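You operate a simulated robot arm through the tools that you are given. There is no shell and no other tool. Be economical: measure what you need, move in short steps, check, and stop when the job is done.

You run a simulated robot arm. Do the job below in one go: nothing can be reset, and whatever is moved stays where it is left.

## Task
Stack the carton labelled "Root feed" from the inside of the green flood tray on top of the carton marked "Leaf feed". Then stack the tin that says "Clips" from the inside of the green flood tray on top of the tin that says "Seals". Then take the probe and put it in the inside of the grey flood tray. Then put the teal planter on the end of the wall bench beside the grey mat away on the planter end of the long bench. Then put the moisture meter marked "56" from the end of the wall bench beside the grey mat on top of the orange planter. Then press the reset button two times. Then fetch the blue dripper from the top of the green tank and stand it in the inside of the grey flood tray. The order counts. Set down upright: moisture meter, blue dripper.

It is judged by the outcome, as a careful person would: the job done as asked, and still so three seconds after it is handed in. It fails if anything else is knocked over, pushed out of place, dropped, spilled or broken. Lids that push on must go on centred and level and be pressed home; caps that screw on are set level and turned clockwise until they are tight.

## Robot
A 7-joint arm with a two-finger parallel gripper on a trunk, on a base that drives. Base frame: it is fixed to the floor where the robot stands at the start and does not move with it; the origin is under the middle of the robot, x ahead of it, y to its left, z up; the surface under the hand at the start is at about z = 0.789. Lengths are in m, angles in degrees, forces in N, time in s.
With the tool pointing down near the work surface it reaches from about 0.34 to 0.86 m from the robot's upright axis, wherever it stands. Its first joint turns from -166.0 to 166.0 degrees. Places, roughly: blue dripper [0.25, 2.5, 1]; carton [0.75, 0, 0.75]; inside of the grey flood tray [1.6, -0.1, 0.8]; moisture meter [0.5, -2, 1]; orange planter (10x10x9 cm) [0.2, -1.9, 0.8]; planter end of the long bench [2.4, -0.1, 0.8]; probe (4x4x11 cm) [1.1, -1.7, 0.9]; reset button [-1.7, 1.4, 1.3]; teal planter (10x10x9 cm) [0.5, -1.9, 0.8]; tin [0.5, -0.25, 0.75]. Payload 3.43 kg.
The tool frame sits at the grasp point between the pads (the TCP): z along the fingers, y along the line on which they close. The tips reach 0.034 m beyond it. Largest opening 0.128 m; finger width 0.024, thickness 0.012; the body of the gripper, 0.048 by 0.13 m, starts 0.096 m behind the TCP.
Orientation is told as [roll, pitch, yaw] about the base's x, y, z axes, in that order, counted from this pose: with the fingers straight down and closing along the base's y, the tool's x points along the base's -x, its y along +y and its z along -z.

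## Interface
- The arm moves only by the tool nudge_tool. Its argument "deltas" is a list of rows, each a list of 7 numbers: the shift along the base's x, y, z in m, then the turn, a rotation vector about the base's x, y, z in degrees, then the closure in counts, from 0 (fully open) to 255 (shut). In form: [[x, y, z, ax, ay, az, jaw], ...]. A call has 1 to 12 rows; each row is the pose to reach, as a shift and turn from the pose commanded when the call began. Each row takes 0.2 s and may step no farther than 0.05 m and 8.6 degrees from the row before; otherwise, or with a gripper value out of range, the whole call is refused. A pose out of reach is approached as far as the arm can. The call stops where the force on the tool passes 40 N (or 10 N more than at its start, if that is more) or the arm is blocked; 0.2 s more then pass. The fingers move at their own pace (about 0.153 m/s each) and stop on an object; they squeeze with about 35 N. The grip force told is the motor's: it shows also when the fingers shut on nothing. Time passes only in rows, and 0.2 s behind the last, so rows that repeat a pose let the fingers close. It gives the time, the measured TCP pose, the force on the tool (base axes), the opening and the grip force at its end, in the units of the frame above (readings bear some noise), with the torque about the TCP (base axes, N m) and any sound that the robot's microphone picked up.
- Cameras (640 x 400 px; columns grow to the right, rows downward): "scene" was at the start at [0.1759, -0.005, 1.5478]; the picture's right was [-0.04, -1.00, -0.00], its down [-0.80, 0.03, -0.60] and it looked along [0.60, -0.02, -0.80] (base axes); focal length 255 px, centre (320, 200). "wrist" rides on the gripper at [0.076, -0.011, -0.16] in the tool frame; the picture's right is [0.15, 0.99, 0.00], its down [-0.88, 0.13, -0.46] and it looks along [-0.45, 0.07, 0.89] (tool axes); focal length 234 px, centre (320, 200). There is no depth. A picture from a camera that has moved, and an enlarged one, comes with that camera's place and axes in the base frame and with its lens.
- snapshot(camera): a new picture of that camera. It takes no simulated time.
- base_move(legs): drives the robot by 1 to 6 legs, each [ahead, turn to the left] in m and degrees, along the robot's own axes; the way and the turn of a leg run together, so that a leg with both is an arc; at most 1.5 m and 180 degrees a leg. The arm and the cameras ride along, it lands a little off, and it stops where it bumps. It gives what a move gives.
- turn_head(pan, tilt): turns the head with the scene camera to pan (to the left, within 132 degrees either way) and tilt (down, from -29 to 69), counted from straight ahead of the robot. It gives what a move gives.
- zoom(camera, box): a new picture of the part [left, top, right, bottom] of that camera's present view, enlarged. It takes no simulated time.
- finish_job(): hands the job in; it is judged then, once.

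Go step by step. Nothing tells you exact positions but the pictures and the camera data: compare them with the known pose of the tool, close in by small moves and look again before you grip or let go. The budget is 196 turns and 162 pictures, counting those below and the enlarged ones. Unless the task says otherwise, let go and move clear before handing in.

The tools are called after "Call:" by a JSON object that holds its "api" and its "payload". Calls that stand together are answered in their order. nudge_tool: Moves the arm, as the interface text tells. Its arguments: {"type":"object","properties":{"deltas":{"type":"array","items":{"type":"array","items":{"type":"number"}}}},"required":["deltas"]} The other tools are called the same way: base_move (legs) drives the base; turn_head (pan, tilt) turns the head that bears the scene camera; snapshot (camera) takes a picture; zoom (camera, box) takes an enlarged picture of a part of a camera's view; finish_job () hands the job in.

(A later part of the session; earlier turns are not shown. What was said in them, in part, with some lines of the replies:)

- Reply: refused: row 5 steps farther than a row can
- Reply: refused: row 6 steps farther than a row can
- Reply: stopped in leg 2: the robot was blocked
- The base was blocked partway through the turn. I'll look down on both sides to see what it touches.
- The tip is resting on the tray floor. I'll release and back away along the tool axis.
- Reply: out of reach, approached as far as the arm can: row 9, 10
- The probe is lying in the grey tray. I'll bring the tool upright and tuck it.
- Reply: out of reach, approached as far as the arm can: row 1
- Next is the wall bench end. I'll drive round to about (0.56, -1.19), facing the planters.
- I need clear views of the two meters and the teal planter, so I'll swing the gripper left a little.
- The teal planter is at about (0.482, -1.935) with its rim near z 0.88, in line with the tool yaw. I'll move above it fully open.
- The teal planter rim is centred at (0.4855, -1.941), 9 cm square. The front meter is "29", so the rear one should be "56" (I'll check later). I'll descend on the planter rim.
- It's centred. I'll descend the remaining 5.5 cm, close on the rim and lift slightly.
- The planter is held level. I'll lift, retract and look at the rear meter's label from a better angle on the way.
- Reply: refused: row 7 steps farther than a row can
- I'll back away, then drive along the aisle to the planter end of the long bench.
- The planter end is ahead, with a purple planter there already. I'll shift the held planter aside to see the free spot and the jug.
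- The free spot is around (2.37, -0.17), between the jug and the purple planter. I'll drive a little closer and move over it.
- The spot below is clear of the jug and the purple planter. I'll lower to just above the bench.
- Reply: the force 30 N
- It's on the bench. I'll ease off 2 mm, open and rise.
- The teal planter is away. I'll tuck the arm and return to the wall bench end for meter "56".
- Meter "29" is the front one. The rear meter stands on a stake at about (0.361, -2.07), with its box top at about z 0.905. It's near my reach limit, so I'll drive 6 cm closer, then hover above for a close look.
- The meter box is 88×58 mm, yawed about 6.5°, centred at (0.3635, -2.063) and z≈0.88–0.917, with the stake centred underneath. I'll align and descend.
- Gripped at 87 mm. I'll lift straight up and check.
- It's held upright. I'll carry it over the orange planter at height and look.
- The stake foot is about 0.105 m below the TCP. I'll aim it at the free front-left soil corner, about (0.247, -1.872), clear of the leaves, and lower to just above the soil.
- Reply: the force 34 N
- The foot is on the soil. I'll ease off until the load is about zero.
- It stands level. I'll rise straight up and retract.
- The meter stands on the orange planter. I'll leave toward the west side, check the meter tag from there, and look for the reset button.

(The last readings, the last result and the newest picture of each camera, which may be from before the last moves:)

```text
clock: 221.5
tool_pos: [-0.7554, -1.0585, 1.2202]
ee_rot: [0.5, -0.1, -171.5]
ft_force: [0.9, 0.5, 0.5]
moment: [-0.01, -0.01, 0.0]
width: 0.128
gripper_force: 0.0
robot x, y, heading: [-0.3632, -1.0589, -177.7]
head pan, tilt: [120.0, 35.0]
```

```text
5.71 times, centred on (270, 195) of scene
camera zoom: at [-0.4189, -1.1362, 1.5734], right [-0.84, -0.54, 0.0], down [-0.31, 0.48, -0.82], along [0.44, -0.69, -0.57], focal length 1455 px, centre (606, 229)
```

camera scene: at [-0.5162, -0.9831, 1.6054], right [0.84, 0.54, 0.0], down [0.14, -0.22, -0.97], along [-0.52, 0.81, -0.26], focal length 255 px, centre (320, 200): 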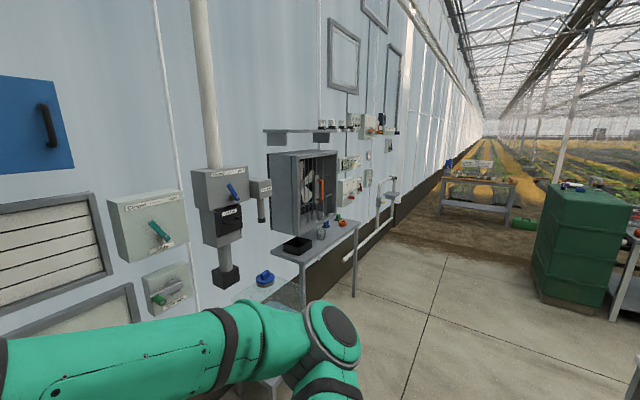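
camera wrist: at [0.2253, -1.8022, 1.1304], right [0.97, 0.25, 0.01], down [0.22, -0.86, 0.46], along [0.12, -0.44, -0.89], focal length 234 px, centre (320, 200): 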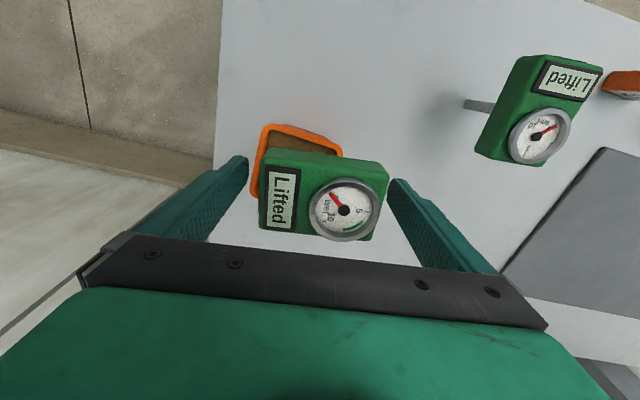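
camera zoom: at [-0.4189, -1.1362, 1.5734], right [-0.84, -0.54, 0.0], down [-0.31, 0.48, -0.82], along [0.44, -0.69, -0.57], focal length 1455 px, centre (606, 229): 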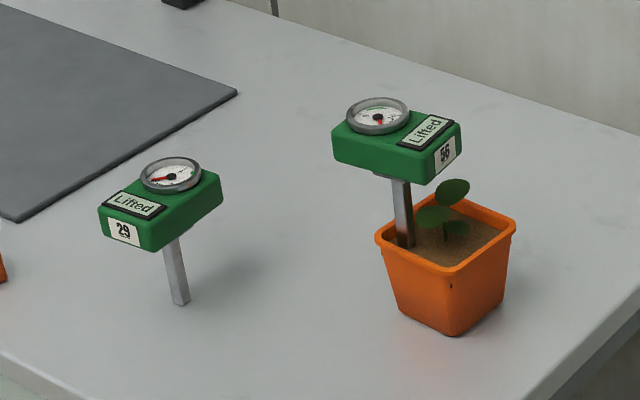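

Confirmed: "56" stands on the orange planter. Next I'll drive to the west wall panels for the reset button.

Call:
{"api": "base_move", "payload": {"legs": [[0.38, 0], [0, -90], [1.2, 0], [0.6, 0]]}}

Call:
{"api": "turn_head", "payload": {"pan": 55, "tilt": 15}}

Call:
{"api": "snapshot", "payload": {"camera": "scene"}}

```text
clock: 236.9
tool_pos: [-0.8525, 1.1399, 1.2205]
ee_rot: [0.5, -0.1, 98.9]
ft_force: [1.0, 1.3, 0.1]
moment: [-0.01, -0.01, 0.03]
width: 0.1278
gripper_force: 0.0
robot x, y, heading: [-0.8518, 0.7465, 92.9]
head pan, tilt: [120.0, 35.0]
```

```text
clock: 238.3
tool_pos: [-0.8526, 1.1404, 1.2198]
ee_rot: [0.5, -0.1, 98.7]
ft_force: [0.0, -0.3, -0.7]
moment: [0.03, 0.0, 0.0]
width: 0.1279
gripper_force: 0.1
robot x, y, heading: [-0.8453, 0.7499, 92.6]
head pan, tilt: [55.0, 15.0]
```

```text
53 pictures are left
camera scene: at [-0.9362, 0.902, 1.6054], right [0.53, 0.85, 0.0], down [0.22, -0.14, -0.97], along [-0.82, 0.52, -0.26], focal length 255 px, centre (320, 200)
```

scene: 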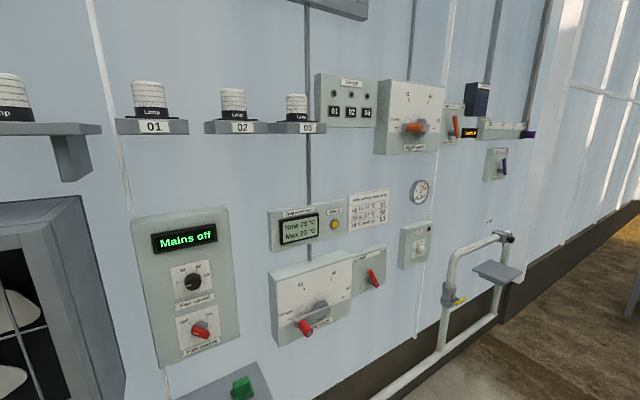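

Call:
{"api": "zoom", "payload": {"camera": "scene", "box": [250, 170, 450, 300]}}

Call:
{"api": "zoom", "payload": {"camera": "scene", "box": [270, 200, 350, 250]}}

```text
3.08 times, centred on (350, 235) of scene
camera zoom: at [-0.9362, 0.902, 1.6054], right [0.53, 0.85, 0.0], down [0.22, -0.14, -0.97], along [-0.82, 0.52, -0.26], focal length 783 px, centre (228, 92)
```

zoom: 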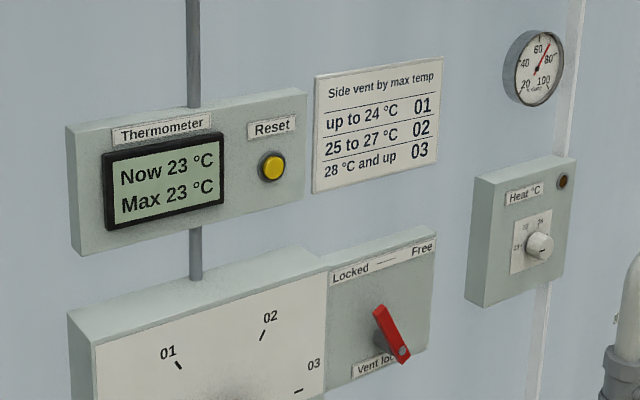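

```text
8.00 times, centred on (310, 225) of scene
camera zoom: at [-0.9362, 0.902, 1.6054], right [0.53, 0.85, 0.0], down [0.22, -0.14, -0.97], along [-0.82, 0.52, -0.26], focal length 2036 px, centre (400, 0)
```

zoom: 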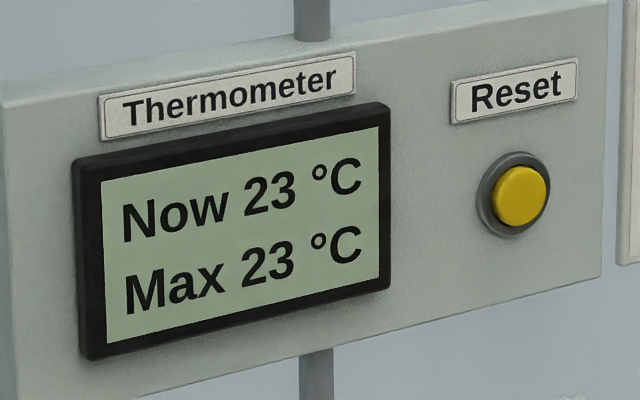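

The yellow Reset button is on the Thermometer panel (now and max both show 23 °C). I'll drive level with it and face the wall.

Call:
{"api": "base_move", "payload": {"legs": [[0.68, 0], [0, 87.5]]}}

Call:
{"api": "turn_head", "payload": {"pan": 0, "tilt": 20}}

Call:
{"api": "snapshot", "payload": {"camera": "scene"}}

```text
clock: 246.1
tool_pos: [-1.2812, 1.4478, 1.2192]
ee_rot: [0.5, 0.0, -175.3]
ft_force: [0.1, -0.4, 0.4]
moment: [-0.01, 0.01, -0.04]
width: 0.128
gripper_force: 0.1
robot x, y, heading: [-0.8867, 1.4232, 178.8]
head pan, tilt: [55.0, 15.0]
```

```text
clock: 247.4
tool_pos: [-1.2802, 1.4477, 1.2199]
ee_rot: [0.5, -0.1, -175.2]
ft_force: [-0.6, 1.3, 0.2]
moment: [0.01, 0.0, -0.01]
width: 0.1279
gripper_force: 0.0
robot x, y, heading: [-0.8863, 1.4194, 179.0]
head pan, tilt: [0.0, 20.0]
```

```text
50 pictures are left
camera scene: at [-1.086, 1.4284, 1.5973], right [0.02, 1.0, 0.0], down [0.34, -0.01, -0.94], along [-0.94, 0.02, -0.34], focal length 255 px, centre (320, 200)
```

scene: 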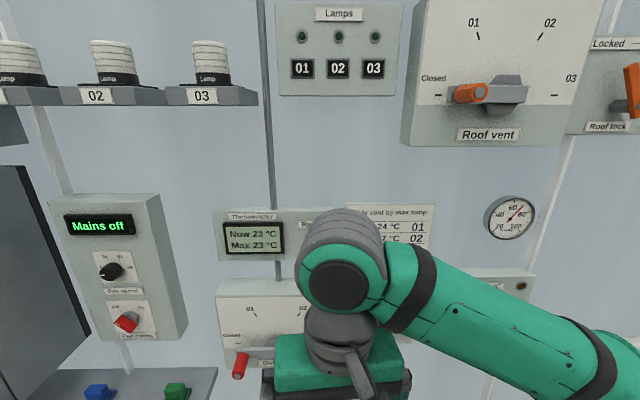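

The wrist hides the button. I'll close the fingers, tilt the tool to horizontal pointing at the wall, and go lower so I can see the button.

Call:
{"api": "nudge_tool", "payload": {"deltas": [[-0.02, 0, -0.015, 0, 8, 0, 255], [-0.04, 0, -0.03, 0, 16, 0, 255], [-0.06, 0, -0.045, 0, 24, 0, 255], [-0.08, 0, -0.06, 0, 32, 0, 255], [-0.1, 0, -0.075, 0, 40, 0, 255], [-0.12, 0, -0.09, 0, 48, 0, 255], [-0.14, 0, -0.1, 0, 56, 0, 255], [-0.16, 0, -0.11, 0, 64, 0, 255], [-0.18, 0, -0.12, 0, 72, 0, 255], [-0.19, 0, -0.13, 0, 80, 0, 255], [-0.2, 0, -0.14, 0, 88, 0, 255]]}}

Call:
{"api": "snapshot", "payload": {"camera": "scene"}}

Call:
{"api": "snapshot", "payload": {"camera": "wrist"}}

```text
clock: 249.8
tool_pos: [-1.4802, 1.4474, 1.0796]
ee_rot: [-70.0, -84.8, -109.5]
ft_force: [0.0, 0.1, -0.3]
moment: [0.01, 0.03, -0.03]
width: 0.0
gripper_force: 32.9
out of reach, approached as far as the arm can: row 5, 6, 7, 8, 9, 10
robot x, y, heading: [-0.8892, 1.4235, 178.9]
head pan, tilt: [0.0, 20.0]
```

```text
49 pictures are left
camera scene: at [-1.086, 1.4285, 1.5973], right [0.02, 1.0, 0.0], down [0.34, -0.01, -0.94], along [-0.94, 0.02, -0.34], focal length 255 px, centre (320, 200)
```

scene: 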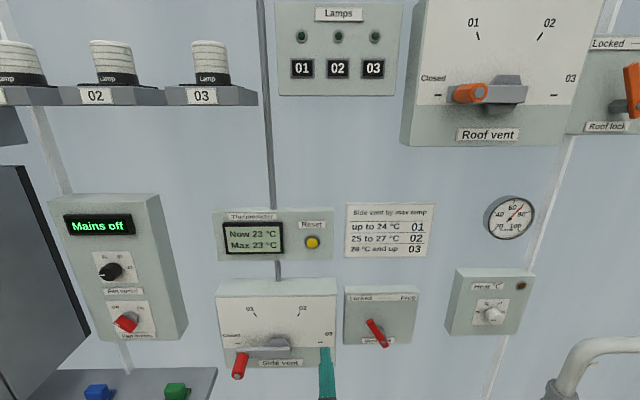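

```text
48 pictures are left
camera wrist: at [-1.3202, 1.4667, 1.0101], right [0.02, -0.97, -0.23], down [0.43, -0.2, 0.88], along [-0.9, -0.11, 0.42], focal length 234 px, centre (320, 200)
```

wrist: 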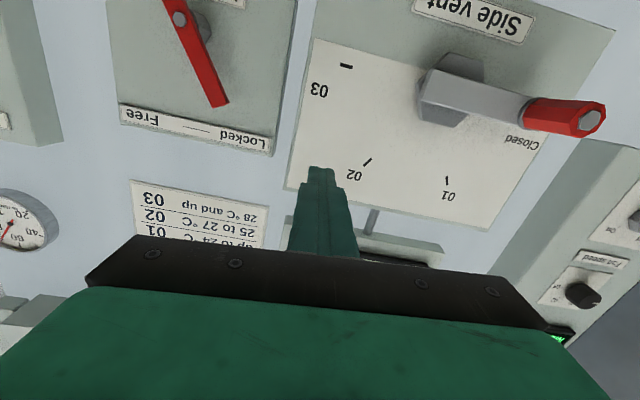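

Triangulating, the button is at about (-1.655, 1.420, 1.277). I'll raise the tool in line with it, stopping short.

Call:
{"api": "nudge_tool", "payload": {"deltas": [[0, -0.005, 0.035, 0, 1, 0, 255], [0, -0.01, 0.075, 0, 2, 0, 255], [0, -0.015, 0.115, 0, 2, 0, 255], [-0.02, -0.02, 0.155, 0, 2, 0, 255], [-0.05, -0.024, 0.185, 0, 2, 0, 255], [-0.075, -0.027, 0.1975, 0, 2, 0, 255], [-0.075, -0.027, 0.1975, 0, 2, 0, 255]]}}

Call:
{"api": "snapshot", "payload": {"camera": "scene"}}

Call:
{"api": "snapshot", "payload": {"camera": "wrist"}}

```text
clock: 251.4
tool_pos: [-1.5572, 1.4185, 1.2768]
ee_rot: [-90.9, -85.2, -88.7]
ft_force: [0.4, 0.5, 0.3]
moment: [0.02, 0.03, -0.03]
width: 0.0001
gripper_force: 32.8
out of reach, approached as far as the arm can: row 1, 2, 3, 4
robot x, y, heading: [-0.8855, 1.4242, 178.9]
head pan, tilt: [0.0, 20.0]
```

```text
47 pictures are left
camera scene: at [-1.086, 1.4284, 1.5973], right [0.02, 1.0, 0.0], down [0.34, -0.01, -0.94], along [-0.94, 0.02, -0.34], focal length 255 px, centre (320, 200)
```

scene: 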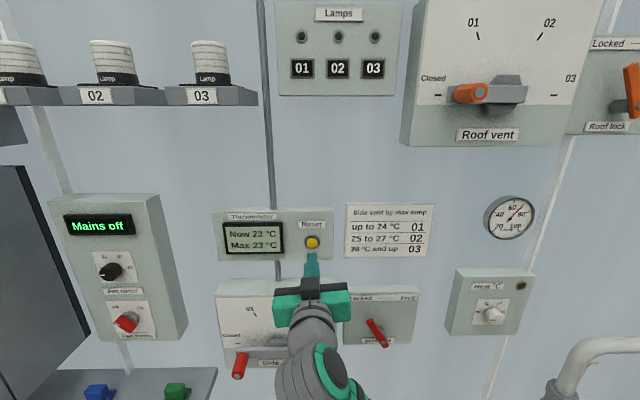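

```text
46 pictures are left
camera wrist: at [-1.3975, 1.438, 1.2032], right [0.01, -0.97, -0.23], down [0.46, -0.2, 0.87], along [-0.89, -0.11, 0.44], focal length 234 px, centre (320, 200)
```

wrist: 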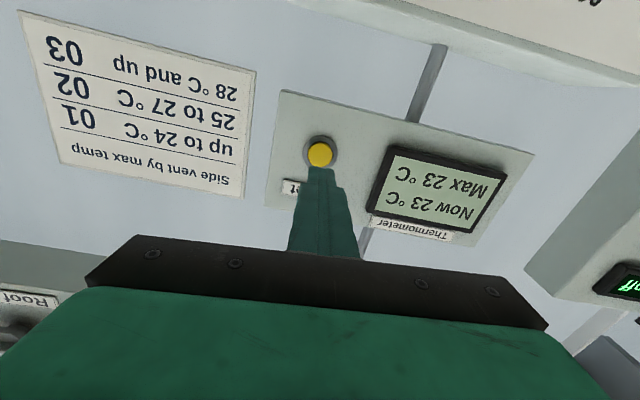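

The tool is in line with the button. I'll approach it in small steps.

Call:
{"api": "nudge_tool", "payload": {"deltas": [[-0.025, 0.0, -0.001, 0, 0, 0, 255], [-0.045, 0.0, -0.001, 0, 0, 0, 255], [-0.052, 0.0, -0.001, 0, 0, 0, 255], [-0.057, 0.0, -0.001, 0, 0, 0, 255], [-0.057, 0.0, -0.001, 0, 0, 0, 255]]}}

Call:
{"api": "zoom", "payload": {"camera": "scene", "box": [270, 200, 370, 290]}}

```text
clock: 252.6
tool_pos: [-1.6129, 1.4202, 1.2755]
ee_rot: [-91.2, -85.1, -88.3]
ft_force: [0.7, -1.3, 0.9]
moment: [-0.02, 0.05, 0.01]
width: 0.0
gripper_force: 32.9
robot x, y, heading: [-0.8864, 1.4232, 178.9]
head pan, tilt: [0.0, 20.0]
```

```text
4.44 times, centred on (320, 245) of scene
camera zoom: at [-1.086, 1.4284, 1.5973], right [0.02, 1.0, 0.0], down [0.34, -0.01, -0.94], along [-0.94, 0.02, -0.34], focal length 1131 px, centre (320, 0)
```

zoom: 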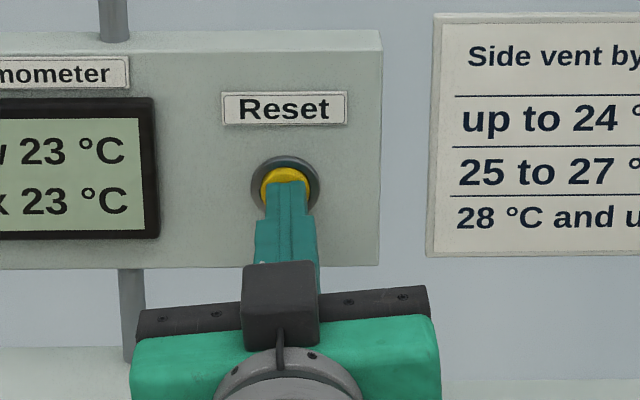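

Call:
{"api": "nudge_tool", "payload": {"deltas": [[-0.004, 0, 0, 0, 0, 0, 255], [-0.008, 0, 0, 0, 0, 0, 255], [-0.011, 0, 0, 0, 0, 0, 255], [-0.011, 0, 0, 0, 0, 0, 255]]}}

Call:
{"api": "zoom", "payload": {"camera": "scene", "box": [270, 200, 370, 290]}}

```text
clock: 253.6
tool_pos: [-1.6237, 1.4185, 1.2757]
ee_rot: [-90.8, -85.2, -88.7]
ft_force: [23.9, 0.4, -11.9]
moment: [-0.03, -0.43, -0.04]
width: 0.0
gripper_force: 33.0
robot x, y, heading: [-0.8845, 1.4193, 178.5]
head pan, tilt: [0.0, 20.0]
heard: click
```

```text
4.44 times, centred on (320, 245) of scene
camera zoom: at [-1.0853, 1.4284, 1.5974], right [0.02, 1.0, 0.0], down [0.34, -0.01, -0.94], along [-0.94, 0.02, -0.34], focal length 1131 px, centre (320, 0)
```

zoom: 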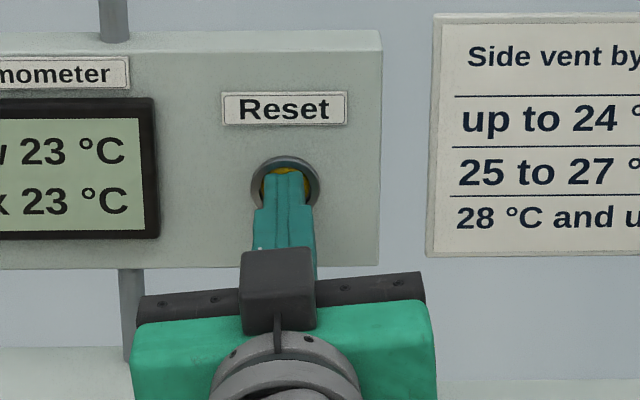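

One click heard, so press one is done. I'll withdraw to release the button, then press a second time.

Call:
{"api": "nudge_tool", "payload": {"deltas": [[0.008, 0, 0, 0, 0, 0, 255], [0.018, 0, 0, 0, 0, 0, 255], [0.018, 0, 0, 0, 0, 0, 255], [0.018, 0, 0, 0, 0, 0, 255]]}}

Call:
{"api": "nudge_tool", "payload": {"deltas": [[-0.006, 0, 0, 0, 0, 0, 255], [-0.011, 0, 0, 0, 0, 0, 255], [-0.015, 0, 0, 0, 0, 0, 255], [-0.018, 0, 0, 0, 0, 0, 255], [-0.018, 0, 0, 0, 0, 0, 255]]}}

```text
clock: 254.6
tool_pos: [-1.6049, 1.4207, 1.2771]
ee_rot: [-91.2, -85.2, -88.4]
ft_force: [0.9, 0.3, 0.8]
moment: [-0.01, 0.0, 0.05]
width: 0.0
gripper_force: 33.0
robot x, y, heading: [-0.8868, 1.4242, 178.7]
head pan, tilt: [0.0, 20.0]
```

```text
clock: 255.8
tool_pos: [-1.6225, 1.4192, 1.2774]
ee_rot: [-91.0, -85.2, -88.5]
ft_force: [22.0, 0.1, -10.0]
moment: [-0.02, -0.37, -0.01]
width: 0.0002
gripper_force: 32.7
robot x, y, heading: [-0.8852, 1.421, 178.7]
head pan, tilt: [0.0, 20.0]
heard: click
```

The second click is heard, so both presses are done. I'll withdraw and fold the arm back down the way it came.

Call:
{"api": "nudge_tool", "payload": {"deltas": [[0.02, 0, 0, 0, 0, 0, 255], [0.05, 0, 0, 0, 0, 0, 255], [0.065, 0.003, -0.012, 0, 0, 0, 255], [0.09, 0.007, -0.042, 0, 0, 0, 255], [0.11, 0.012, -0.08, 0, 0, 0, 255], [0.14, 0.02, -0.12, 0, 0, 0, 255], [0.142, 0.023, -0.16, 0, 0, 0, 255], [0.142, 0.027, -0.197, 0, -2, 0, 255]]}}

Call:
{"api": "nudge_tool", "payload": {"deltas": [[0.01, 0, 0.01, 0, -8, 0, 255], [0.02, 0, 0.02, 0, -16, 0, 255], [0.04, 0, 0.03, 0, -24, 0, 255], [0.06, 0, 0.04, 0, -32, 0, 255], [0.08, 0, 0.055, 0, -40, 0, 255], [0.1, 0, 0.07, 0, -48, 0, 255], [0.12, 0, 0.085, 0, -56, 0, 255], [0.14, 0, 0.1, 0, -64, 0, 255], [0.16, 0, 0.115, 0, -72, 0, 255], [0.18, 0, 0.13, 0, -80, 0, 255], [0.2, 0, 0.14, 0, -88, 0, 255], [0.2, 0, 0.14, 0, -88, 0, 255]]}}

Call:
{"api": "turn_head", "payload": {"pan": -75, "tilt": 25}}

Call:
{"api": "snapshot", "payload": {"camera": "scene"}}

```text
refused: row 6 steps farther than a row can; nothing moved
```

```text
clock: 258.4
tool_pos: [-1.4237, 1.4208, 1.4171]
ee_rot: [0.4, -2.1, -175.2]
ft_force: [0.6, -0.1, -0.6]
moment: [-0.05, -0.04, 0.0]
width: 0.0
gripper_force: 33.2
robot x, y, heading: [-0.8884, 1.423, 178.7]
head pan, tilt: [0.0, 20.0]
```

```text
clock: 259.9
tool_pos: [-1.4244, 1.4204, 1.4169]
ee_rot: [0.4, -2.1, -175.2]
ft_force: [-0.7, 0.8, 0.8]
moment: [0.03, 0.0, 0.02]
width: 0.0
gripper_force: 32.6
robot x, y, heading: [-0.892, 1.4213, 178.7]
head pan, tilt: [-75.0, 25.0]
```

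```text
43 pictures are left
camera scene: at [-1.015, 1.516, 1.5892], right [0.97, 0.24, 0.0], down [0.1, -0.41, -0.91], along [-0.22, 0.88, -0.42], focal length 255 px, centre (320, 200)
```

scene: 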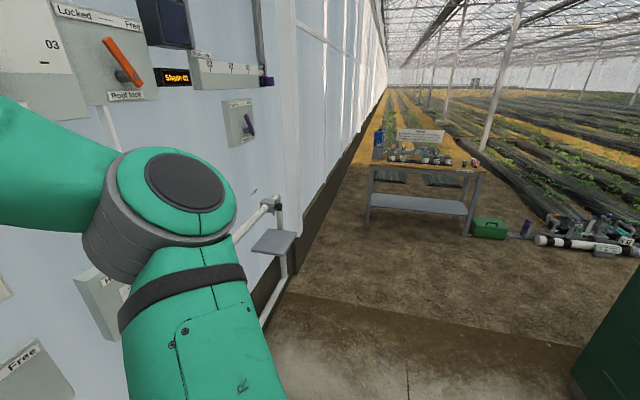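

The first call was refused and the fold ran from the pressed pose, but nothing was touched and no further click was heard. I'll check the panel and look toward the green tank.

Call:
{"api": "turn_head", "payload": {"pan": 20, "tilt": 15}}

Call:
{"api": "snapshot", "payload": {"camera": "scene"}}

Call:
{"api": "turn_head", "payload": {"pan": -128, "tilt": 30}}

Call:
{"api": "snapshot", "payload": {"camera": "scene"}}

```text
clock: 261.6
tool_pos: [-1.4242, 1.4202, 1.4161]
ee_rot: [0.4, -2.0, -175.3]
ft_force: [0.4, 0.6, 0.1]
moment: [0.02, -0.01, -0.02]
width: 0.0002
gripper_force: 32.8
robot x, y, heading: [-0.8891, 1.422, 178.9]
head pan, tilt: [20.0, 15.0]
```

```text
42 pictures are left
camera scene: at [-1.0813, 1.3964, 1.6054], right [-0.32, 0.95, 0.0], down [0.24, 0.08, -0.97], along [-0.91, -0.31, -0.26], focal length 255 px, centre (320, 200)
```

scene: 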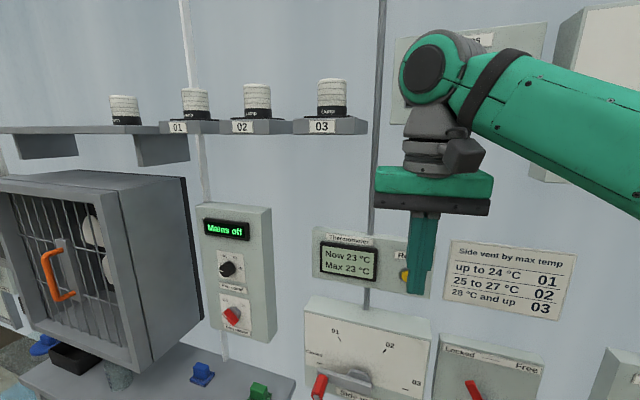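

```text
clock: 263.9
tool_pos: [-1.4237, 1.4214, 1.4176]
ee_rot: [0.4, -2.0, -175.2]
ft_force: [0.2, 1.0, -0.9]
moment: [0.02, -0.02, -0.01]
width: 0.0
gripper_force: 33.5
robot x, y, heading: [-0.8858, 1.4237, 178.8]
head pan, tilt: [-128.0, 30.0]
```

```text
41 pictures are left
camera scene: at [-0.9358, 1.4967, 1.5812], right [0.78, -0.63, 0.0], down [-0.32, -0.39, -0.87], along [0.55, 0.67, -0.5], focal length 255 px, centre (320, 200)
```

scene: 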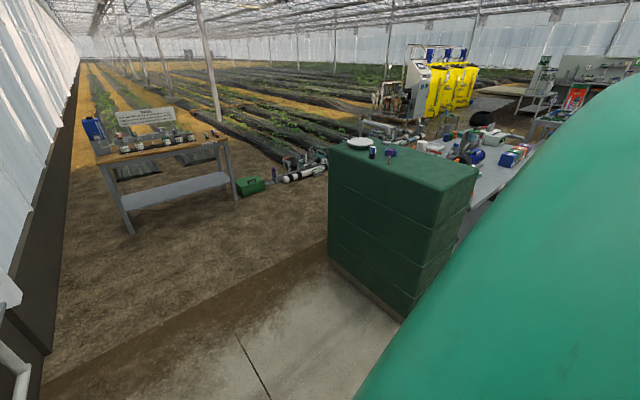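

Call:
{"api": "zoom", "payload": {"camera": "scene", "box": [310, 120, 490, 240]}}

```text
3.33 times, centred on (400, 180) of scene
camera zoom: at [-0.9358, 1.4967, 1.5812], right [0.78, -0.63, 0.0], down [-0.32, -0.39, -0.87], along [0.55, 0.67, -0.5], focal length 848 px, centre (53, 267)
```

zoom: 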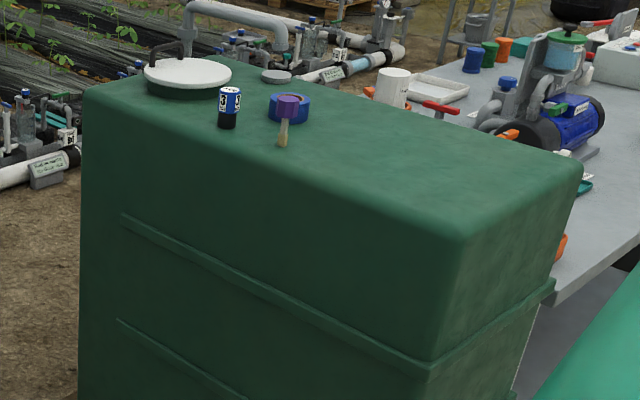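

The blue dripper ("3") stands on the green tank near its west edge, at about (0.3, 2.48), z≈1.0. I'll back off from the wall, turn and approach the tank's southwest corner.

Call:
{"api": "base_move", "payload": {"legs": [[-0.2, 0], [0, -129], [0.6, 0]]}}

Call:
{"api": "turn_head", "payload": {"pan": 0, "tilt": 35}}

Call:
{"api": "snapshot", "payload": {"camera": "scene"}}

```text
clock: 274.5
tool_pos: [0.0448, 2.2739, 1.4173]
ee_rot: [0.3, -2.1, 54.9]
ft_force: [0.4, -0.7, -0.8]
moment: [-0.02, 0.01, 0.0]
width: 0.0
gripper_force: 33.1
robot x, y, heading: [-0.2998, 1.861, 49.0]
head pan, tilt: [-128.0, 30.0]
```

```text
clock: 276.6
tool_pos: [0.0441, 2.2739, 1.4169]
ee_rot: [0.3, -2.1, 54.8]
ft_force: [-1.0, -0.7, -0.5]
moment: [-0.03, -0.02, 0.03]
width: 0.0
gripper_force: 32.4
robot x, y, heading: [-0.3004, 1.8629, 49.0]
head pan, tilt: [0.0, 35.0]
```

```text
39 pictures are left
camera scene: at [-0.1747, 2.0076, 1.5734], right [0.75, -0.66, 0.0], down [-0.38, -0.43, -0.82], along [0.54, 0.62, -0.57], focal length 255 px, centre (320, 200)
```

scene: 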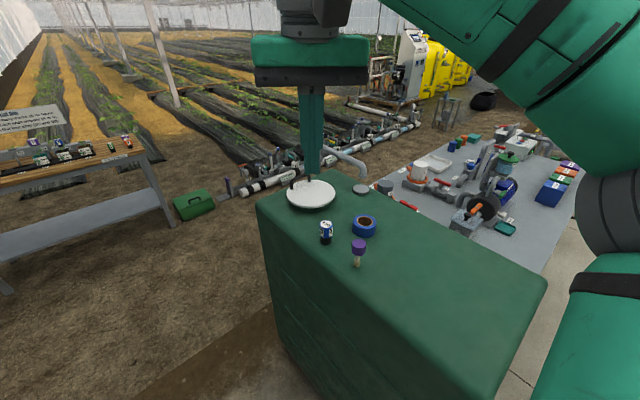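

Triangulated, the dripper base is at (0.184, 2.391), tank top z≈1.055, about 78 mm tall and 37 mm wide. I'll level the tool, open part way and hover above it.

Call:
{"api": "nudge_tool", "payload": {"deltas": [[0.023, 0.02, -0.01, -0.8, 0.6, 0, 110], [0.047, 0.04, -0.03, -1.67, 1.27, 0, 110], [0.07, 0.06, -0.06, -1.67, 1.27, 0, 110], [0.093, 0.08, -0.09, -1.67, 1.27, 0, 110], [0.117, 0.1, -0.125, -1.67, 1.27, 0, 110], [0.1395, 0.118, -0.16, -1.67, 1.27, 0, 110], [0.1395, 0.118, -0.19, -1.67, 1.27, 0, 110]]}}

Call:
{"api": "snapshot", "payload": {"camera": "wrist"}}

Call:
{"api": "snapshot", "payload": {"camera": "scene"}}

```text
clock: 278.2
tool_pos: [0.1819, 2.3948, 1.2295]
ee_rot: [0.4, -0.1, 54.8]
ft_force: [-0.3, -0.7, -0.2]
moment: [0.04, -0.01, -0.01]
width: 0.0727
gripper_force: 0.1
robot x, y, heading: [-0.2993, 1.8598, 49.0]
head pan, tilt: [0.0, 35.0]
```

```text
38 pictures are left
camera wrist: at [0.1479, 2.3254, 1.3895], right [-0.89, 0.45, 0.01], down [0.4, 0.79, 0.46], along [0.2, 0.41, -0.89], focal length 234 px, centre (320, 200)
```

wrist: 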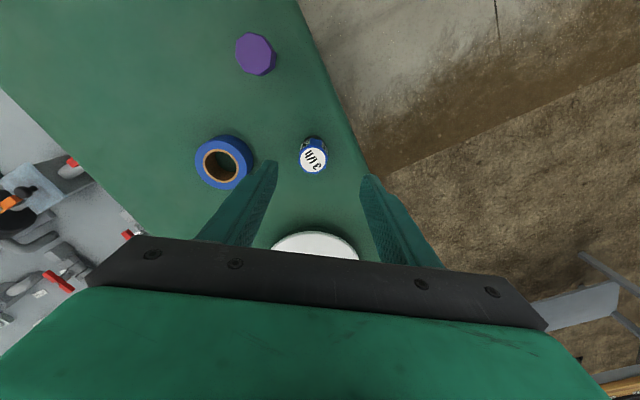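

```text
37 pictures are left
camera scene: at [-0.1749, 2.0075, 1.5734], right [0.75, -0.66, 0.0], down [-0.38, -0.43, -0.82], along [0.54, 0.62, -0.57], focal length 255 px, centre (320, 200)
```

scene: 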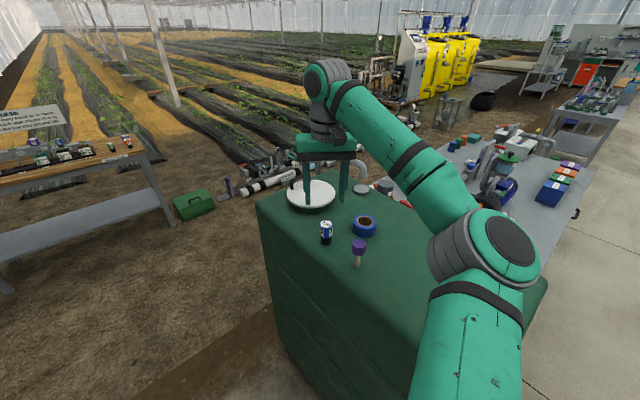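

Call:
{"api": "nudge_tool", "payload": {"deltas": [[0.005, 0.001, -0.03, 0, 0, 0, 110], [0.005, 0.001, -0.065, 0, 0, 0, 110], [0.005, 0.001, -0.1, 0, 0, 0, 110], [0.005, 0.001, -0.125, 0, 0, 0, 110], [0.005, 0.001, -0.125, 0, 0, 0, 110]]}}

Call:
{"api": "zoom", "payload": {"camera": "wrist", "box": [220, 90, 420, 260]}}

Call:
{"api": "zoom", "payload": {"camera": "scene", "box": [270, 160, 390, 270]}}

```text
clock: 279.4
tool_pos: [0.1871, 2.3916, 1.1048]
ee_rot: [0.4, 0.1, 54.8]
ft_force: [-0.3, -0.3, -0.1]
moment: [-0.01, 0.01, 0.0]
width: 0.0729
gripper_force: 0.1
robot x, y, heading: [-0.2992, 1.86, 48.8]
head pan, tilt: [0.0, 35.0]
```

```text
2.35 times, centred on (320, 175) of wrist
camera zoom: at [0.1521, 2.3227, 1.2661], right [-0.89, 0.45, 0.01], down [0.4, 0.79, 0.46], along [0.2, 0.41, -0.89], focal length 551 px, centre (320, 259)
```

zoom: 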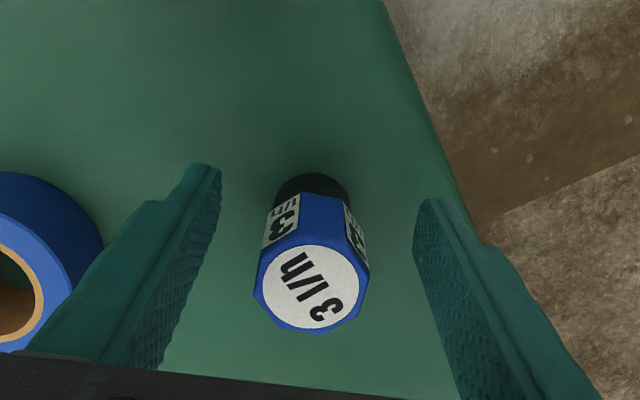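

```text
3.64 times, centred on (330, 215) of scene
camera zoom: at [-0.1747, 2.0077, 1.5734], right [0.75, -0.66, 0.0], down [-0.38, -0.43, -0.82], along [0.54, 0.62, -0.57], focal length 926 px, centre (284, 146)
```

zoom: 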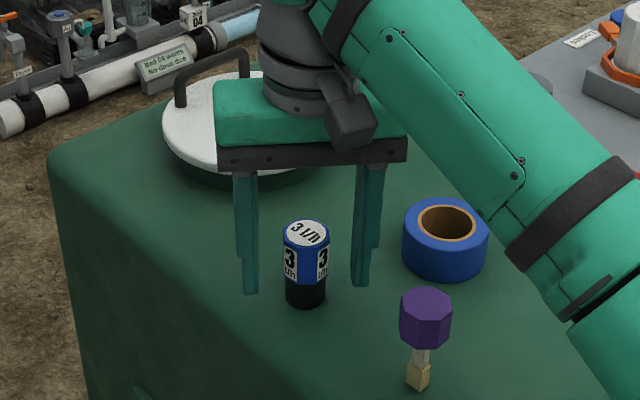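

The dripper is centred, so I'll close and lift.

Call:
{"api": "nudge_tool", "payload": {"deltas": [[0, 0, 0, 0, 0, 0, 255], [0, 0, 0, 0, 0, 0, 255], [0, 0, 0, 0, 0, 0, 255], [0, 0, 0.01, 0, 0, 0, 255], [0, 0, 0.04, 0, 0, 0, 255], [0, 0, 0.08, 0, 0, 0, 255], [0, 0, 0.12, 0, 0, 0, 255], [0, 0, 0.16, 0, 0, 0, 255]]}}

Call:
{"api": "zoom", "payload": {"camera": "scene", "box": [250, 120, 410, 270]}}

```text
clock: 281.2
tool_pos: [0.1925, 2.394, 1.265]
ee_rot: [0.5, 0.0, 54.9]
ft_force: [0.9, 0.4, -1.1]
moment: [-0.03, 0.05, 0.01]
width: 0.0341
gripper_force: 35.2
robot x, y, heading: [-0.3008, 1.8607, 48.8]
head pan, tilt: [0.0, 35.0]
```

```text
2.67 times, centred on (330, 195) of scene
camera zoom: at [-0.1744, 2.0078, 1.5734], right [0.75, -0.66, 0.0], down [-0.38, -0.43, -0.82], along [0.54, 0.62, -0.57], focal length 679 px, centre (293, 213)
```

zoom: 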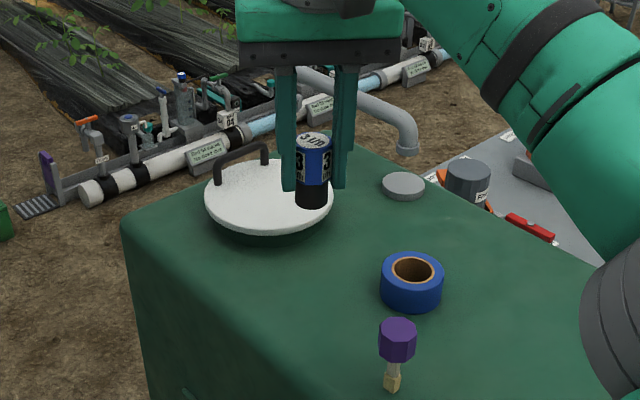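

The dripper is held upright. I'll retract, back away from the tank and drive around to the south aisle.

Call:
{"api": "nudge_tool", "payload": {"deltas": [[-0.03, -0.033, 0.01, 0, 0, 0, 255], [-0.06, -0.066, 0.02, 0, 0, 0, 255], [-0.09, -0.1, 0.03, 0, 0, 0, 255], [-0.12, -0.133, 0.03, 0, 0, 0, 255], [-0.15, -0.166, 0.03, 0, 0, 0, 255], [-0.18, -0.2, 0.03, 0, 0, 0, 255]]}}

Call:
{"api": "base_move", "payload": {"legs": [[-0.65, 0], [0, -139], [1.2, 0], [1.1, 0]]}}

```text
clock: 282.6
tool_pos: [0.0111, 2.1929, 1.2888]
ee_rot: [0.4, 0.0, 54.6]
ft_force: [-0.3, 0.0, -0.5]
moment: [-0.01, -0.02, 0.01]
width: 0.0339
gripper_force: 35.1
robot x, y, heading: [-0.2999, 1.8593, 48.8]
head pan, tilt: [0.0, 35.0]
```

```text
clock: 303.8
tool_pos: [-0.9456, -1.4038, 1.2891]
ee_rot: [0.3, 0.0, -89.2]
ft_force: [0.1, 0.2, -0.1]
moment: [0.02, 0.03, -0.01]
width: 0.0342
gripper_force: 35.4
robot x, y, heading: [-0.8918, -0.9507, -95.1]
head pan, tilt: [0.0, 35.0]
```

Call:
{"api": "base_move", "payload": {"legs": [[0, 94.5], [1.5, 0]]}}

```text
clock: 305.4
tool_pos: [-0.8692, -1.4083, 1.2891]
ee_rot: [0.6, -0.1, -79.8]
ft_force: [0.6, -0.8, 0.3]
moment: [-0.01, 0.0, 0.01]
width: 0.0338
gripper_force: 35.3
robot x, y, heading: [-0.8858, -0.9538, -86.3]
head pan, tilt: [0.0, 35.0]
stopped in leg 1: the robot was blocked; the commanded pose is now the measured one
```

The turn was blocked. I'll look around to see what it is.

Call:
{"api": "turn_head", "payload": {"pan": -85, "tilt": 45}}

Call:
{"api": "snapshot", "payload": {"camera": "scene"}}

Call:
{"api": "turn_head", "payload": {"pan": 0, "tilt": 45}}

Call:
{"api": "snapshot", "payload": {"camera": "scene"}}

```text
clock: 307.0
tool_pos: [-0.8698, -1.408, 1.2892]
ee_rot: [0.4, 0.1, -79.8]
ft_force: [0.8, -0.5, -0.1]
moment: [-0.02, -0.01, 0.02]
width: 0.0341
gripper_force: 35.0
robot x, y, heading: [-0.8902, -0.9544, -86.0]
head pan, tilt: [-85.0, 45.0]
```

```text
33 pictures are left
camera scene: at [-0.9639, -1.0675, 1.5586], right [-0.16, 0.99, 0.0], down [0.7, 0.11, -0.71], along [-0.7, -0.11, -0.71], focal length 255 px, centre (320, 200)
```

scene: 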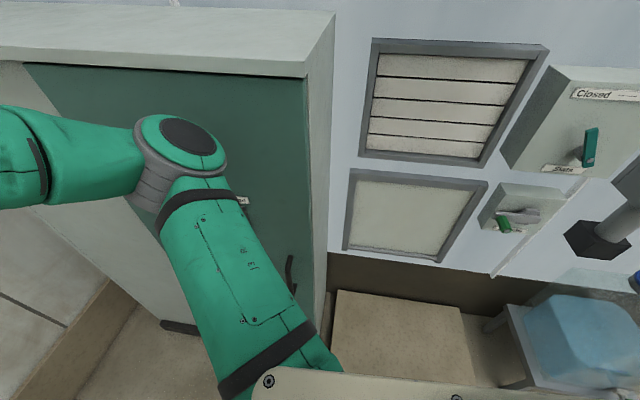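

```text
clock: 308.6
tool_pos: [-0.8699, -1.4078, 1.2897]
ee_rot: [0.5, 0.0, -79.8]
ft_force: [-1.2, 0.2, 0.1]
moment: [0.0, 0.02, -0.01]
width: 0.0339
gripper_force: 35.9
robot x, y, heading: [-0.8933, -0.9513, -86.2]
head pan, tilt: [0.0, 45.0]
```

```text
32 pictures are left
camera scene: at [-0.878, -1.1359, 1.5586], right [-1.0, -0.07, 0.0], down [-0.05, 0.71, -0.71], along [0.05, -0.71, -0.71], focal length 255 px, centre (320, 200)
```

scene: 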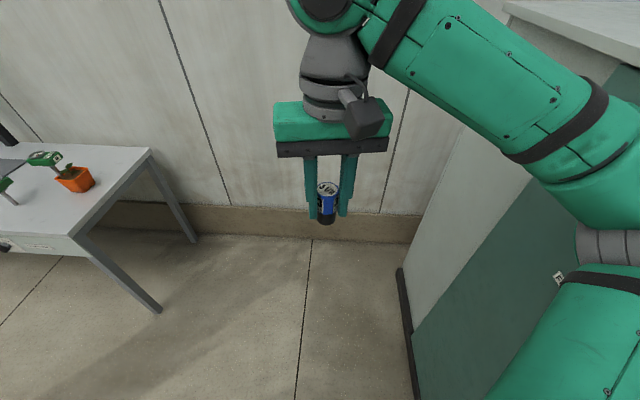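

The elbow had touched the fixed cabinet in the corner. I'll undo the turn, back north, and then go diagonally into the aisle.

Call:
{"api": "base_move", "payload": {"legs": [[0, -7], [-0.6, 0], [0, 60], [1.2, 0], [0, 30]]}}

Call:
{"api": "turn_head", "payload": {"pan": 0, "tilt": 35}}

Call:
{"api": "snapshot", "payload": {"camera": "scene"}}

```text
clock: 314.1
tool_pos: [-0.725, -0.7966, 1.2906]
ee_rot: [0.5, -0.1, -66.0]
ft_force: [-0.3, -0.5, -0.3]
moment: [0.0, -0.09, -0.01]
width: 0.034
gripper_force: 35.6
robot x, y, heading: [-0.8519, -0.3587, -73.0]
head pan, tilt: [0.0, 45.0]
stopped in leg 3: the robot was blocked; the commanded pose is now the measured one
```

```text
clock: 314.8
tool_pos: [-0.7262, -0.7968, 1.2895]
ee_rot: [0.6, 0.0, -65.9]
ft_force: [-0.4, -1.1, 0.0]
moment: [-0.01, 0.0, 0.01]
width: 0.0337
gripper_force: 35.1
robot x, y, heading: [-0.8573, -0.3576, -73.4]
head pan, tilt: [0.0, 35.0]
```

```text
31 pictures are left
camera scene: at [-0.7999, -0.5425, 1.5734], right [-0.96, -0.29, 0.0], down [-0.17, 0.55, -0.82], along [0.24, -0.78, -0.57], focal length 255 px, centre (320, 200)
```

scene: 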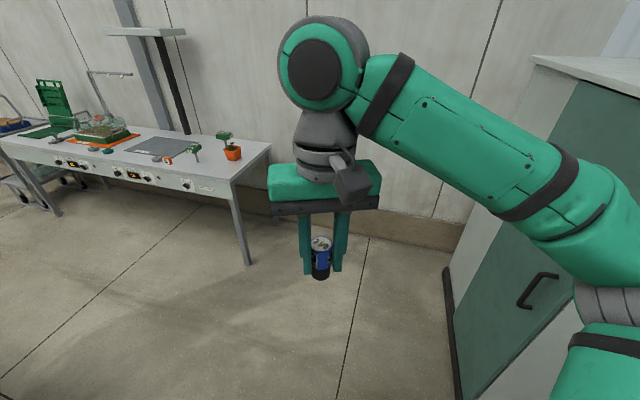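

Call:
{"api": "turn_head", "payload": {"pan": -125, "tilt": 50}}

Call:
{"api": "snapshot", "payload": {"camera": "scene"}}

```text
clock: 316.9
tool_pos: [-0.7259, -0.7974, 1.2894]
ee_rot: [0.7, 0.0, -65.9]
ft_force: [1.1, -0.1, -0.1]
moment: [-0.01, -0.01, -0.03]
width: 0.0342
gripper_force: 34.9
robot x, y, heading: [-0.8513, -0.3612, -73.2]
head pan, tilt: [-125.0, 50.0]
```

```text
30 pictures are left
camera scene: at [-0.8985, -0.4341, 1.5517], right [0.31, 0.95, 0.0], down [0.73, -0.24, -0.64], along [-0.61, 0.2, -0.77], focal length 255 px, centre (320, 200)
```

scene: 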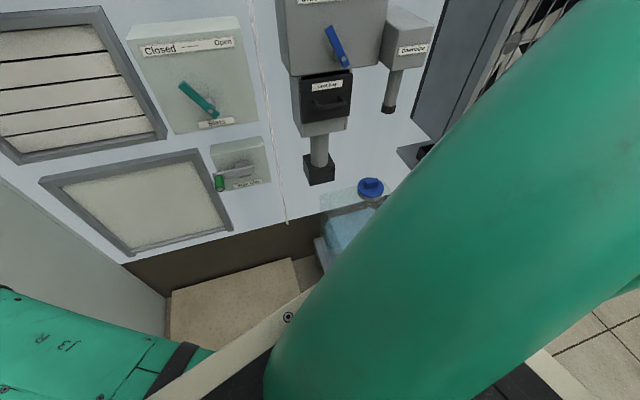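

The base's rear corner caught the fixed stand behind it. I'll pull forward first and then arc left away from both obstacles.

Call:
{"api": "base_move", "payload": {"legs": [[0, -2], [0.18, 0], [0.3, 30], [0.3, 30], [0, 14]]}}

Call:
{"api": "turn_head", "payload": {"pan": 130, "tilt": 25}}

Call:
{"api": "snapshot", "payload": {"camera": "scene"}}

```text
clock: 320.1
tool_pos: [-0.5051, -1.0298, 1.2888]
ee_rot: [0.6, -0.1, -47.8]
ft_force: [-0.4, 0.3, -0.2]
moment: [0.03, -0.07, 0.02]
width: 0.0341
gripper_force: 34.9
robot x, y, heading: [-0.7625, -0.6514, -64.1]
head pan, tilt: [-125.0, 50.0]
stopped in leg 3: the robot was blocked; the commanded pose is now the measured one
```

```text
clock: 323.6
tool_pos: [-0.505, -1.0289, 1.2899]
ee_rot: [0.6, 0.0, -47.9]
ft_force: [-0.4, -1.1, 0.2]
moment: [-0.01, -0.05, 0.02]
width: 0.0341
gripper_force: 35.5
robot x, y, heading: [-0.7615, -0.6525, -63.8]
head pan, tilt: [130.0, 25.0]
```

```text
29 pictures are left
camera scene: at [-0.678, -0.6603, 1.5892], right [0.91, -0.41, 0.0], down [-0.17, -0.39, -0.91], along [0.37, 0.83, -0.42], focal length 255 px, centre (320, 200)
```

scene: 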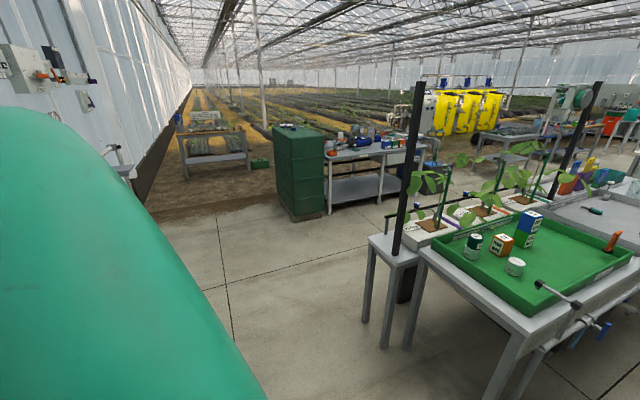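

Call:
{"api": "turn_head", "payload": {"pan": -75, "tilt": 45}}

Call:
{"api": "snapshot", "payload": {"camera": "scene"}}

```text
clock: 326.6
tool_pos: [-0.5045, -1.0312, 1.2896]
ee_rot: [0.6, -0.1, -47.9]
ft_force: [-0.1, -0.1, -0.6]
moment: [0.04, -0.04, 0.02]
width: 0.034
gripper_force: 34.7
robot x, y, heading: [-0.7579, -0.6521, -64.1]
head pan, tilt: [-75.0, 45.0]
```

```text
28 pictures are left
camera scene: at [-0.7767, -0.7979, 1.5586], right [-0.66, 0.75, 0.0], down [0.53, 0.46, -0.71], along [-0.53, -0.46, -0.71], focal length 255 px, centre (320, 200)
```

scene: 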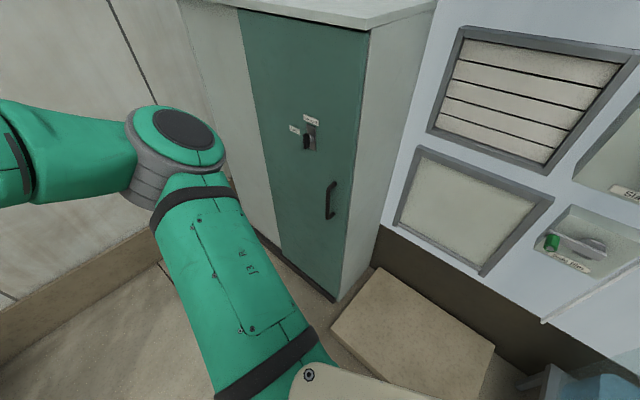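

The low block on the floor is what the rear corner meets. Going straight ahead clears it, after which I can turn into the aisle.

Call:
{"api": "base_move", "payload": {"legs": [[0.33, 0], [0, 63]]}}

```text
clock: 331.9
tool_pos: [-0.1646, -0.8877, 1.2908]
ee_rot: [0.6, -0.1, 15.1]
ft_force: [0.5, -0.2, -0.3]
moment: [-0.01, 0.0, 0.05]
width: 0.034
gripper_force: 34.8
robot x, y, heading: [-0.6206, -0.9441, -0.9]
head pan, tilt: [-75.0, 45.0]
```

Clear of it. I'll continue east to the grey tray.

Call:
{"api": "base_move", "payload": {"legs": [[1.5, 0], [0.7, 0], [0, 91], [0.15, 0]]}}

Call:
{"api": "turn_head", "payload": {"pan": 0, "tilt": 50}}

Call:
{"api": "snapshot", "payload": {"camera": "scene"}}

```text
clock: 348.3
tool_pos: [1.5869, -0.3163, 1.2896]
ee_rot: [0.6, -0.1, 106.5]
ft_force: [0.3, -1.1, -0.5]
moment: [0.06, -0.01, -0.01]
width: 0.0339
gripper_force: 35.3
robot x, y, heading: [1.6561, -0.7663, 90.4]
head pan, tilt: [-75.0, 45.0]
```

```text
clock: 349.8
tool_pos: [1.5859, -0.3151, 1.2888]
ee_rot: [0.7, -0.2, 106.5]
ft_force: [-0.3, 0.4, -0.8]
moment: [0.02, -0.04, 0.01]
width: 0.0339
gripper_force: 34.6
robot x, y, heading: [1.6535, -0.7718, 90.6]
head pan, tilt: [0.0, 50.0]
```

```text
27 pictures are left
camera scene: at [1.6507, -0.5826, 1.5517], right [1.0, 0.01, 0.0], down [0.0, -0.77, -0.64], along [0.0, 0.64, -0.77], focal length 255 px, centre (320, 200)
```

scene: 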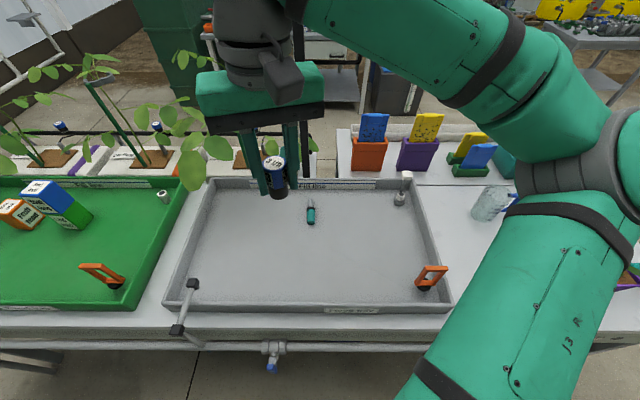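

The tray has plenty of free floor. I'll lower the dripper at about (1.59, -0.17), well away from the probe.

Call:
{"api": "nudge_tool", "payload": {"deltas": [[0, 0.03, -0.02, 0, 0, 0, 255], [0, 0.06, -0.05, 0, 0, 0, 255], [0, 0.09, -0.085, 0, 0, 0, 255], [0, 0.12, -0.12, 0, 0, 0, 255], [0, 0.145, -0.16, 0, 0, 0, 255], [0, 0.145, -0.205, 0, 0, 0, 255], [0, 0.145, -0.25, 0, 0, 0, 255], [0, 0.145, -0.295, 0, 0, 0, 255], [0, 0.145, -0.34, 0, 0, 0, 255], [0, 0.145, -0.38, 0, 0, 0, 255], [0, 0.145, -0.415, 0, 0, 0, 255], [0, 0.145, -0.43, 0, 0, 0, 255]]}}

Call:
{"api": "zoom", "payload": {"camera": "scene", "box": [220, 170, 400, 300]}}

```text
clock: 352.4
tool_pos: [1.5864, -0.1697, 0.8594]
ee_rot: [0.6, -0.1, 106.5]
ft_force: [0.2, -0.2, 0.2]
moment: [0.0, 0.02, 0.03]
width: 0.0339
gripper_force: 34.8
robot x, y, heading: [1.6565, -0.7726, 90.2]
head pan, tilt: [0.0, 50.0]
```

```text
3.08 times, centred on (310, 235) of scene
camera zoom: at [1.6507, -0.5826, 1.5517], right [1.0, 0.01, 0.0], down [0.0, -0.77, -0.64], along [0.0, 0.64, -0.77], focal length 783 px, centre (351, 92)
```

zoom: 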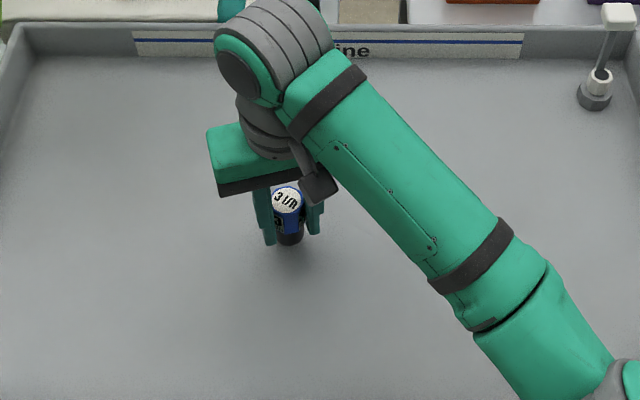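

Call:
{"api": "nudge_tool", "payload": {"deltas": [[0, 0, -0.006, 0, 0, 0, 255], [0, 0, -0.011, 0, 0, 0, 255], [0, 0, -0.015, 0, 0, 0, 255], [0, 0, -0.018, 0, 0, 0, 255], [0, 0, -0.018, 0, 0, 0, 255]]}}

```text
clock: 353.6
tool_pos: [1.5875, -0.1709, 0.8439]
ee_rot: [0.5, -0.2, 106.5]
ft_force: [0.9, -0.4, 33.6]
moment: [0.44, -0.11, 0.01]
width: 0.0343
gripper_force: 35.7
robot x, y, heading: [1.6546, -0.7658, 90.2]
head pan, tilt: [0.0, 50.0]
```

Contact. I'll ease off until the load is about zero, then release.

Call:
{"api": "nudge_tool", "payload": {"deltas": [[0, 0, 0.003, 0, 0, 0, 255], [0, 0, 0.003, 0, 0, 0, 255]]}}

Call:
{"api": "zoom", "payload": {"camera": "scene", "box": [270, 200, 340, 260]}}

```text
clock: 354.2
tool_pos: [1.5859, -0.1722, 0.844]
ee_rot: [0.6, 0.1, 106.5]
ft_force: [0.4, 0.6, -0.7]
moment: [0.01, 0.01, 0.01]
width: 0.0339
gripper_force: 35.1
robot x, y, heading: [1.6533, -0.7649, 90.3]
head pan, tilt: [0.0, 50.0]
```

```text
6.67 times, centred on (305, 230) of scene
camera zoom: at [1.6506, -0.5826, 1.5517], right [1.0, 0.01, 0.0], down [0.0, -0.77, -0.64], along [0.0, 0.64, -0.77], focal length 1697 px, centre (420, 0)
```

zoom: 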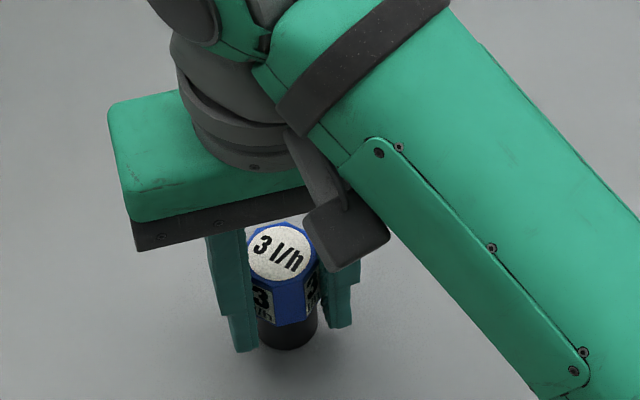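

Call:
{"api": "nudge_tool", "payload": {"deltas": [[0, 0, -0.001, 0, 0, 0, 255], [0, 0, -0.001, 0, 0, 0, 180], [0, 0, -0.001, 0, 0, 0, 140], [0, 0, -0.001, 0, 0, 0, 100], [0, 0, 0.03, 0, 0, 0, 100], [0, 0, 0.075, 0, 0, 0, 100], [0, 0, 0.12, 0, 0, 0, 100], [0, 0, 0.165, 0, 0, 0, 100], [0, 0, 0.21, 0, 0, 0, 100], [0, -0.04, 0.24, 0, 0, 0, 100], [0, -0.08, 0.27, 0, 0, 0, 100], [0, -0.12, 0.3, 0, 0, 0, 100]]}}

Call:
{"api": "snapshot", "payload": {"camera": "scene"}}

Call:
{"api": "snapshot", "payload": {"camera": "wrist"}}

```text
clock: 356.8
tool_pos: [1.5842, -0.2891, 1.1455]
ee_rot: [0.6, -0.1, 106.4]
ft_force: [0.4, 0.3, 0.3]
moment: [-0.01, -0.02, -0.03]
width: 0.0777
gripper_force: 0.0
robot x, y, heading: [1.6532, -0.7665, 90.2]
head pan, tilt: [0.0, 50.0]
```

```text
24 pictures are left
camera scene: at [1.6507, -0.5824, 1.5516], right [1.0, 0.01, 0.0], down [0.0, -0.77, -0.64], along [0.0, 0.64, -0.77], focal length 255 px, centre (320, 200)
```

scene: 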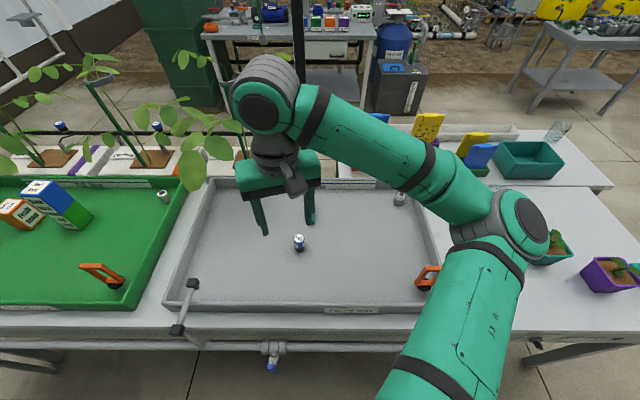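

```text
23 pictures are left
camera wrist: at [1.6166, -0.358, 1.3049], right [-0.91, -0.42, 0.01], down [-0.37, 0.81, 0.46], along [-0.2, 0.41, -0.89], focal length 234 px, centre (320, 200)
```

wrist: 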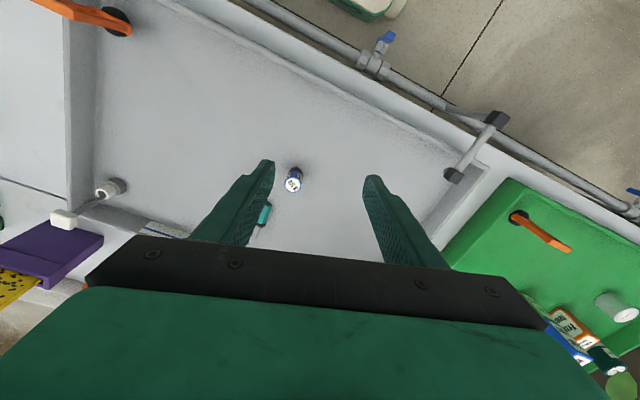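

The dripper stands upright in the grey tray beside the probe, and the arm is clear. All seven tasks are done in order, so I'm handing in.

Call:
{"api": "finish_job", "payload": {}}

```text
The job is handed in.
```

I did all seven tasks in the order you gave, and the job is handed in; I don't have the judge's result.

- **Bumps:** the robot was blocked several times while driving: at the long bench, by a corner cabinet, and by a stand and a low floor block near the west wall. I saw nothing displaced, but I didn't check the stand or the block again afterwards.
- **Reset button:** I heard exactly two clicks. One withdrawal move was refused, so the arm folded back straight from the pressed position, with no third click.
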